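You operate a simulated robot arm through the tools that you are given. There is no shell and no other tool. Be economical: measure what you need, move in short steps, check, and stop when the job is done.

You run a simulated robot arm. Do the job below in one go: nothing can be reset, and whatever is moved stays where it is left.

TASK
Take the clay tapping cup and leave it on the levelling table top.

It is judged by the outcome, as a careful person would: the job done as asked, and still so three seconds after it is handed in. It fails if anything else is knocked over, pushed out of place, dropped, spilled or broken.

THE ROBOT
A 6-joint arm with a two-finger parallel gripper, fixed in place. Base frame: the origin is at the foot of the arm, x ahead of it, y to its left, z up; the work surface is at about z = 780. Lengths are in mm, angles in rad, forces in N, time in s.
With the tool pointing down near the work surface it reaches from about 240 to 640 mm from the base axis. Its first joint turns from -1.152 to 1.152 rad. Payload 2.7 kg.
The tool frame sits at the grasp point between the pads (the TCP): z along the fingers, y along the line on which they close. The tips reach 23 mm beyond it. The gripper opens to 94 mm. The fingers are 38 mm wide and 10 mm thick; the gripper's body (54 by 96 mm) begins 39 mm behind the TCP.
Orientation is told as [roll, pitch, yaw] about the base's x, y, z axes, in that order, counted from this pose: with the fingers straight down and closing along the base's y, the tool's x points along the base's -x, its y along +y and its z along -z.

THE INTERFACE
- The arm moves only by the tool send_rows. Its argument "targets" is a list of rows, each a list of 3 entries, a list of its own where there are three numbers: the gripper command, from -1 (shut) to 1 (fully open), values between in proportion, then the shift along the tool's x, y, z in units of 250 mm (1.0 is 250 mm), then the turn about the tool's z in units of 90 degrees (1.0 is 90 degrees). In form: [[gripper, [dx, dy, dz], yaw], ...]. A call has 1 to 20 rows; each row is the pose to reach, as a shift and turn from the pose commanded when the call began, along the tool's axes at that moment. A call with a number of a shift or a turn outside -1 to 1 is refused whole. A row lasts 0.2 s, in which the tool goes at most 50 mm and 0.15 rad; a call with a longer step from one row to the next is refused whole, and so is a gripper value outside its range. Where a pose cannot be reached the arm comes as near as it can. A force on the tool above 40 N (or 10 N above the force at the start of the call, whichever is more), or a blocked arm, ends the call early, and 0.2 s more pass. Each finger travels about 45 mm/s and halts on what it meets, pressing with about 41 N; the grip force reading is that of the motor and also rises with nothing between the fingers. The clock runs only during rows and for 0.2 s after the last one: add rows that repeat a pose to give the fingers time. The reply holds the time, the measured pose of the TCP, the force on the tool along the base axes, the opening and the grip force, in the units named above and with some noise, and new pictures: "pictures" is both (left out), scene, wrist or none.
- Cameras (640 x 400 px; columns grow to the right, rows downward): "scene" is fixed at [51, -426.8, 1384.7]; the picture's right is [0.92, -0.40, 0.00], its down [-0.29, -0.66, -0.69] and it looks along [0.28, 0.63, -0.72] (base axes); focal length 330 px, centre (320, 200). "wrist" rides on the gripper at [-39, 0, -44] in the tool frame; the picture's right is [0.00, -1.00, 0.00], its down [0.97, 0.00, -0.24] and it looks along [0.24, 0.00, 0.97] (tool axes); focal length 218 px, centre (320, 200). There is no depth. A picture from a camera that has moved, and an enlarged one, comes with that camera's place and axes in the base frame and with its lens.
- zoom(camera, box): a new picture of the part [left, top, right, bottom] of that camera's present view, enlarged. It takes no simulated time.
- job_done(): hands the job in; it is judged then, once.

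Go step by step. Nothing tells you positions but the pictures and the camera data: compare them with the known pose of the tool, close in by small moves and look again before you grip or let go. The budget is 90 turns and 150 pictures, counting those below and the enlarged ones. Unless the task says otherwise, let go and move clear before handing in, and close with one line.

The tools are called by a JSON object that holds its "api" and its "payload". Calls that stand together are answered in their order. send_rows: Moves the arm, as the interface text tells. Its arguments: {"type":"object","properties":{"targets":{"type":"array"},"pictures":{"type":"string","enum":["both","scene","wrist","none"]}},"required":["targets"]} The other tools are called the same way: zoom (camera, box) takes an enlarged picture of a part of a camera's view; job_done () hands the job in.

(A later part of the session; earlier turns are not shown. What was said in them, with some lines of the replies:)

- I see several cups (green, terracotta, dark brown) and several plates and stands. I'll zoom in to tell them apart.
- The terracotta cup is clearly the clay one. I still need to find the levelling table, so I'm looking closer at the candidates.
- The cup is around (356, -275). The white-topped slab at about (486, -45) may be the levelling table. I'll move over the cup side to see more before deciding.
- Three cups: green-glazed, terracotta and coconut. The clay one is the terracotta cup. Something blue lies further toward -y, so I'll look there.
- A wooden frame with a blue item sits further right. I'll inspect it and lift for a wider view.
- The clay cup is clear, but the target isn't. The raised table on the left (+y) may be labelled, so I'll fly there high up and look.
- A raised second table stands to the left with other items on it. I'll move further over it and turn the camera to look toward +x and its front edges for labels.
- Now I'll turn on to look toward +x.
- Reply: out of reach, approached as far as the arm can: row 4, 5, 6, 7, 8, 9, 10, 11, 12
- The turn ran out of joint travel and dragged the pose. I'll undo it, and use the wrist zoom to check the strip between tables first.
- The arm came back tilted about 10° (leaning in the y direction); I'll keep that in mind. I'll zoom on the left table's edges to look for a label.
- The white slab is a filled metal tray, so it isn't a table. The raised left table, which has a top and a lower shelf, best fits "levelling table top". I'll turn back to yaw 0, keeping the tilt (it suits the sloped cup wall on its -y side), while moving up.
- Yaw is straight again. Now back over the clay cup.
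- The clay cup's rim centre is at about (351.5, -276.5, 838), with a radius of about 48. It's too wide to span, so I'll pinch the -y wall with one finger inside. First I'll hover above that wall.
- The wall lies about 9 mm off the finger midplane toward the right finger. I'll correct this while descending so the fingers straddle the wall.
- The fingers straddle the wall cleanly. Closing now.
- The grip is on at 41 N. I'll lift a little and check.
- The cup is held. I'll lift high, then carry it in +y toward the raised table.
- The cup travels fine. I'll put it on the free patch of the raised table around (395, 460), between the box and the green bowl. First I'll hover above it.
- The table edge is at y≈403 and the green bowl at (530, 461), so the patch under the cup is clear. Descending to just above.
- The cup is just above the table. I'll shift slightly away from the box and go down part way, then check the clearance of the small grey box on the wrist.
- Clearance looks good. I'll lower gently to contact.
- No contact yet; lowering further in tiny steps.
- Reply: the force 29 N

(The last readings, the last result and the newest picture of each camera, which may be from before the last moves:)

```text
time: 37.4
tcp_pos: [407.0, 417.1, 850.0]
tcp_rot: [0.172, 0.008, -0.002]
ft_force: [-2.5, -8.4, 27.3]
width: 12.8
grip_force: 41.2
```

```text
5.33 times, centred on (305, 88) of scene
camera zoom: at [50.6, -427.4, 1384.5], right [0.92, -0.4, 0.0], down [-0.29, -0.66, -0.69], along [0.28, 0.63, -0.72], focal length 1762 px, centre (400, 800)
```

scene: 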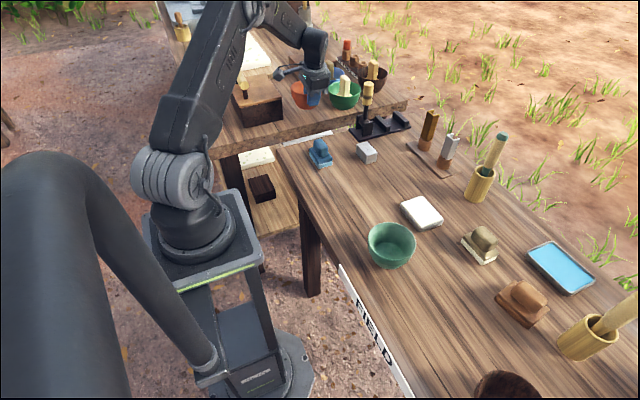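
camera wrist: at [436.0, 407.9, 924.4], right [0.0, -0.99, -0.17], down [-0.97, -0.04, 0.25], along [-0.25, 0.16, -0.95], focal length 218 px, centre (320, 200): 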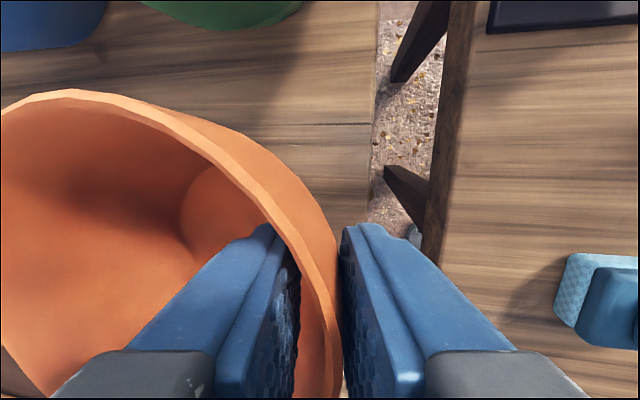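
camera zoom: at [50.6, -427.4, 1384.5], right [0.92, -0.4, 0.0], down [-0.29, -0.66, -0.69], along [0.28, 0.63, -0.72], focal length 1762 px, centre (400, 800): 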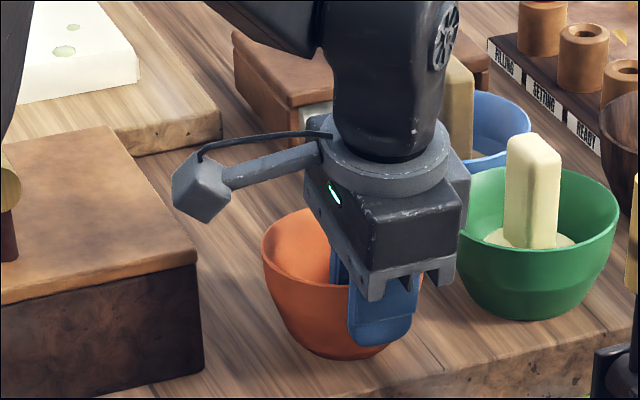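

Contact: the table pushes back with 27 N. I'll relax about 2.5 mm to ease the force, then open slowly.

{"api": "send_rows", "payload": {"targets": [[-1, [0, 0.0017, -0.01], 0], [-1, [0, 0.0017, -0.01], 0]], "pictures": "none"}}

{"api": "send_rows", "payload": {"targets": [[-0.6, [0, 0, 0], 0], [-0.4, [0, 0, 0], 0], [-0.3, [0, 0, 0], 0], [-0.3, [0, 0, 0], 0]]}}

{"api": "zoom", "payload": {"camera": "scene", "box": [245, 50, 365, 125]}}

```text
time: 38.0
tcp_pos: [405.7, 416.1, 850.5]
tcp_rot: [0.169, 0.01, -0.002]
ft_force: [6.6, 0.7, 14.1]
width: 12.5
grip_force: 41.0
```

```text
time: 39.0
tcp_pos: [404.8, 416.3, 849.3]
tcp_rot: [0.167, 0.014, -0.003]
ft_force: [0.0, -0.6, -0.3]
width: 33.0
grip_force: 0.1
camera wrist: at [444.4, 408.9, 891.1], right [0.0, -0.99, -0.17], down [-0.97, -0.04, 0.25], along [-0.25, 0.16, -0.95], focal length 218 px, centre (320, 200)
```

scene: 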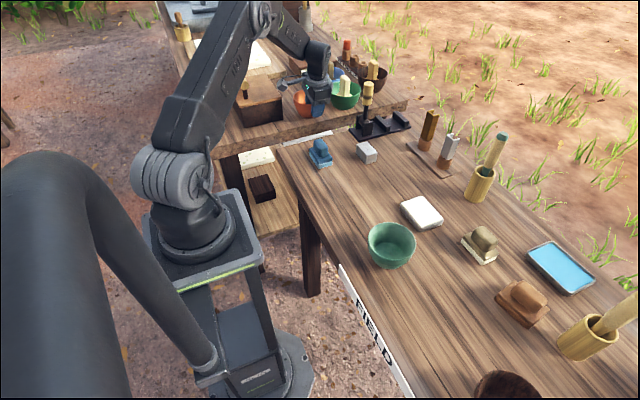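
wrist: 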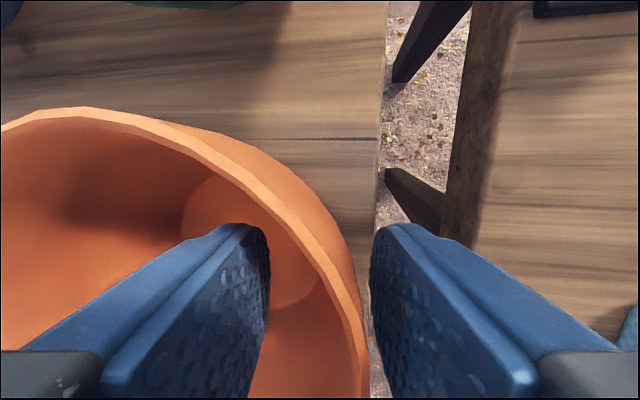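

```text
5.33 times, centred on (305, 88) of scene
camera zoom: at [51.0, -426.8, 1384.7], right [0.92, -0.4, 0.0], down [-0.29, -0.66, -0.69], along [0.28, 0.63, -0.72], focal length 1762 px, centre (400, 800)
```

zoom: 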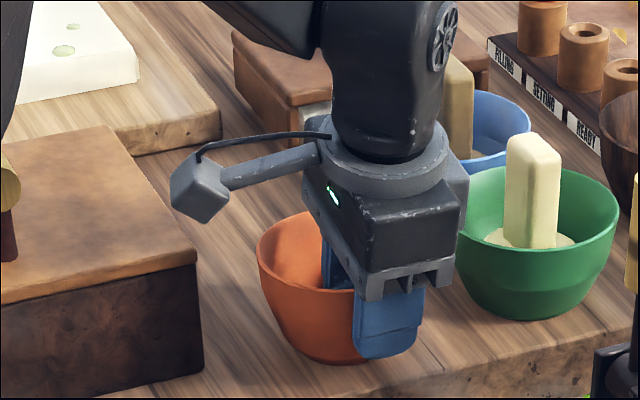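

The cup stands free on the table. I'll ease the outer finger off the wall and withdraw along the tool axis.

{"api": "send_rows", "payload": {"targets": [[-0.3, [0, -0.018, 0], 0], [-0.3, [0, -0.018, -0.08], 0], [-0.3, [0, -0.018, -0.2], 0], [-0.3, [0, -0.018, -0.38], 0], [-0.3, [0, -0.018, -0.56], 0], [-0.3, [0, -0.018, -0.7], 0], [-0.3, [0, -0.018, -0.7], 0]]}}

{"api": "zoom", "payload": {"camera": "scene", "box": [225, 40, 385, 140]}}

```text
time: 40.6
tcp_pos: [406.3, 383.3, 1022.1]
tcp_rot: [0.167, 0.014, -0.001]
ft_force: [-0.6, -0.2, 1.0]
width: 33.0
grip_force: 0.0
camera wrist: at [446.7, 375.4, 1063.7], right [0.0, -0.99, -0.17], down [-0.97, -0.04, 0.25], along [-0.25, 0.16, -0.95], focal length 218 px, centre (320, 200)
```

scene: 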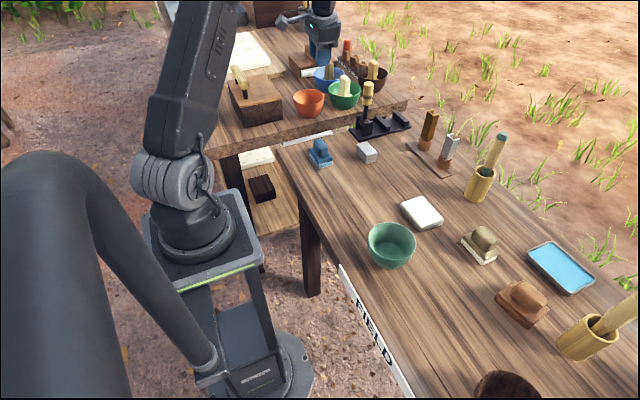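
wrist: 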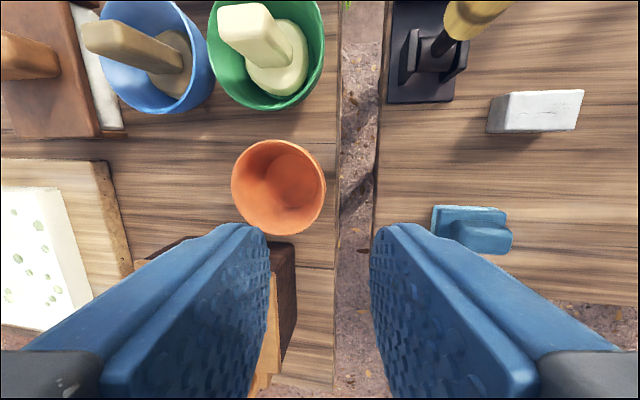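

```text
4.00 times, centred on (305, 90) of scene
camera zoom: at [51.0, -426.8, 1384.7], right [0.92, -0.4, 0.0], down [-0.29, -0.66, -0.69], along [0.28, 0.63, -0.72], focal length 1322 px, centre (380, 640)
```

zoom: 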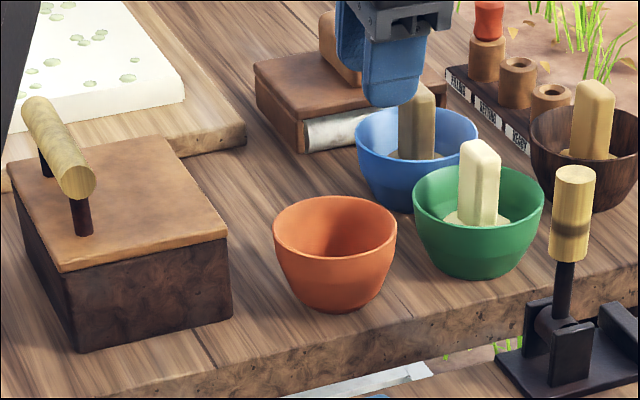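

The clay cup stands upright on the raised table top. The gripper is well clear and nothing else has moved, so I'm handing in.

{"api": "job_done", "payload": {}}

```text
The job is handed in.
```

The clay cup is standing upright on top of the raised left-hand table, and nothing else was moved. No label names that table, so taking it as the levelling table was my judgement.
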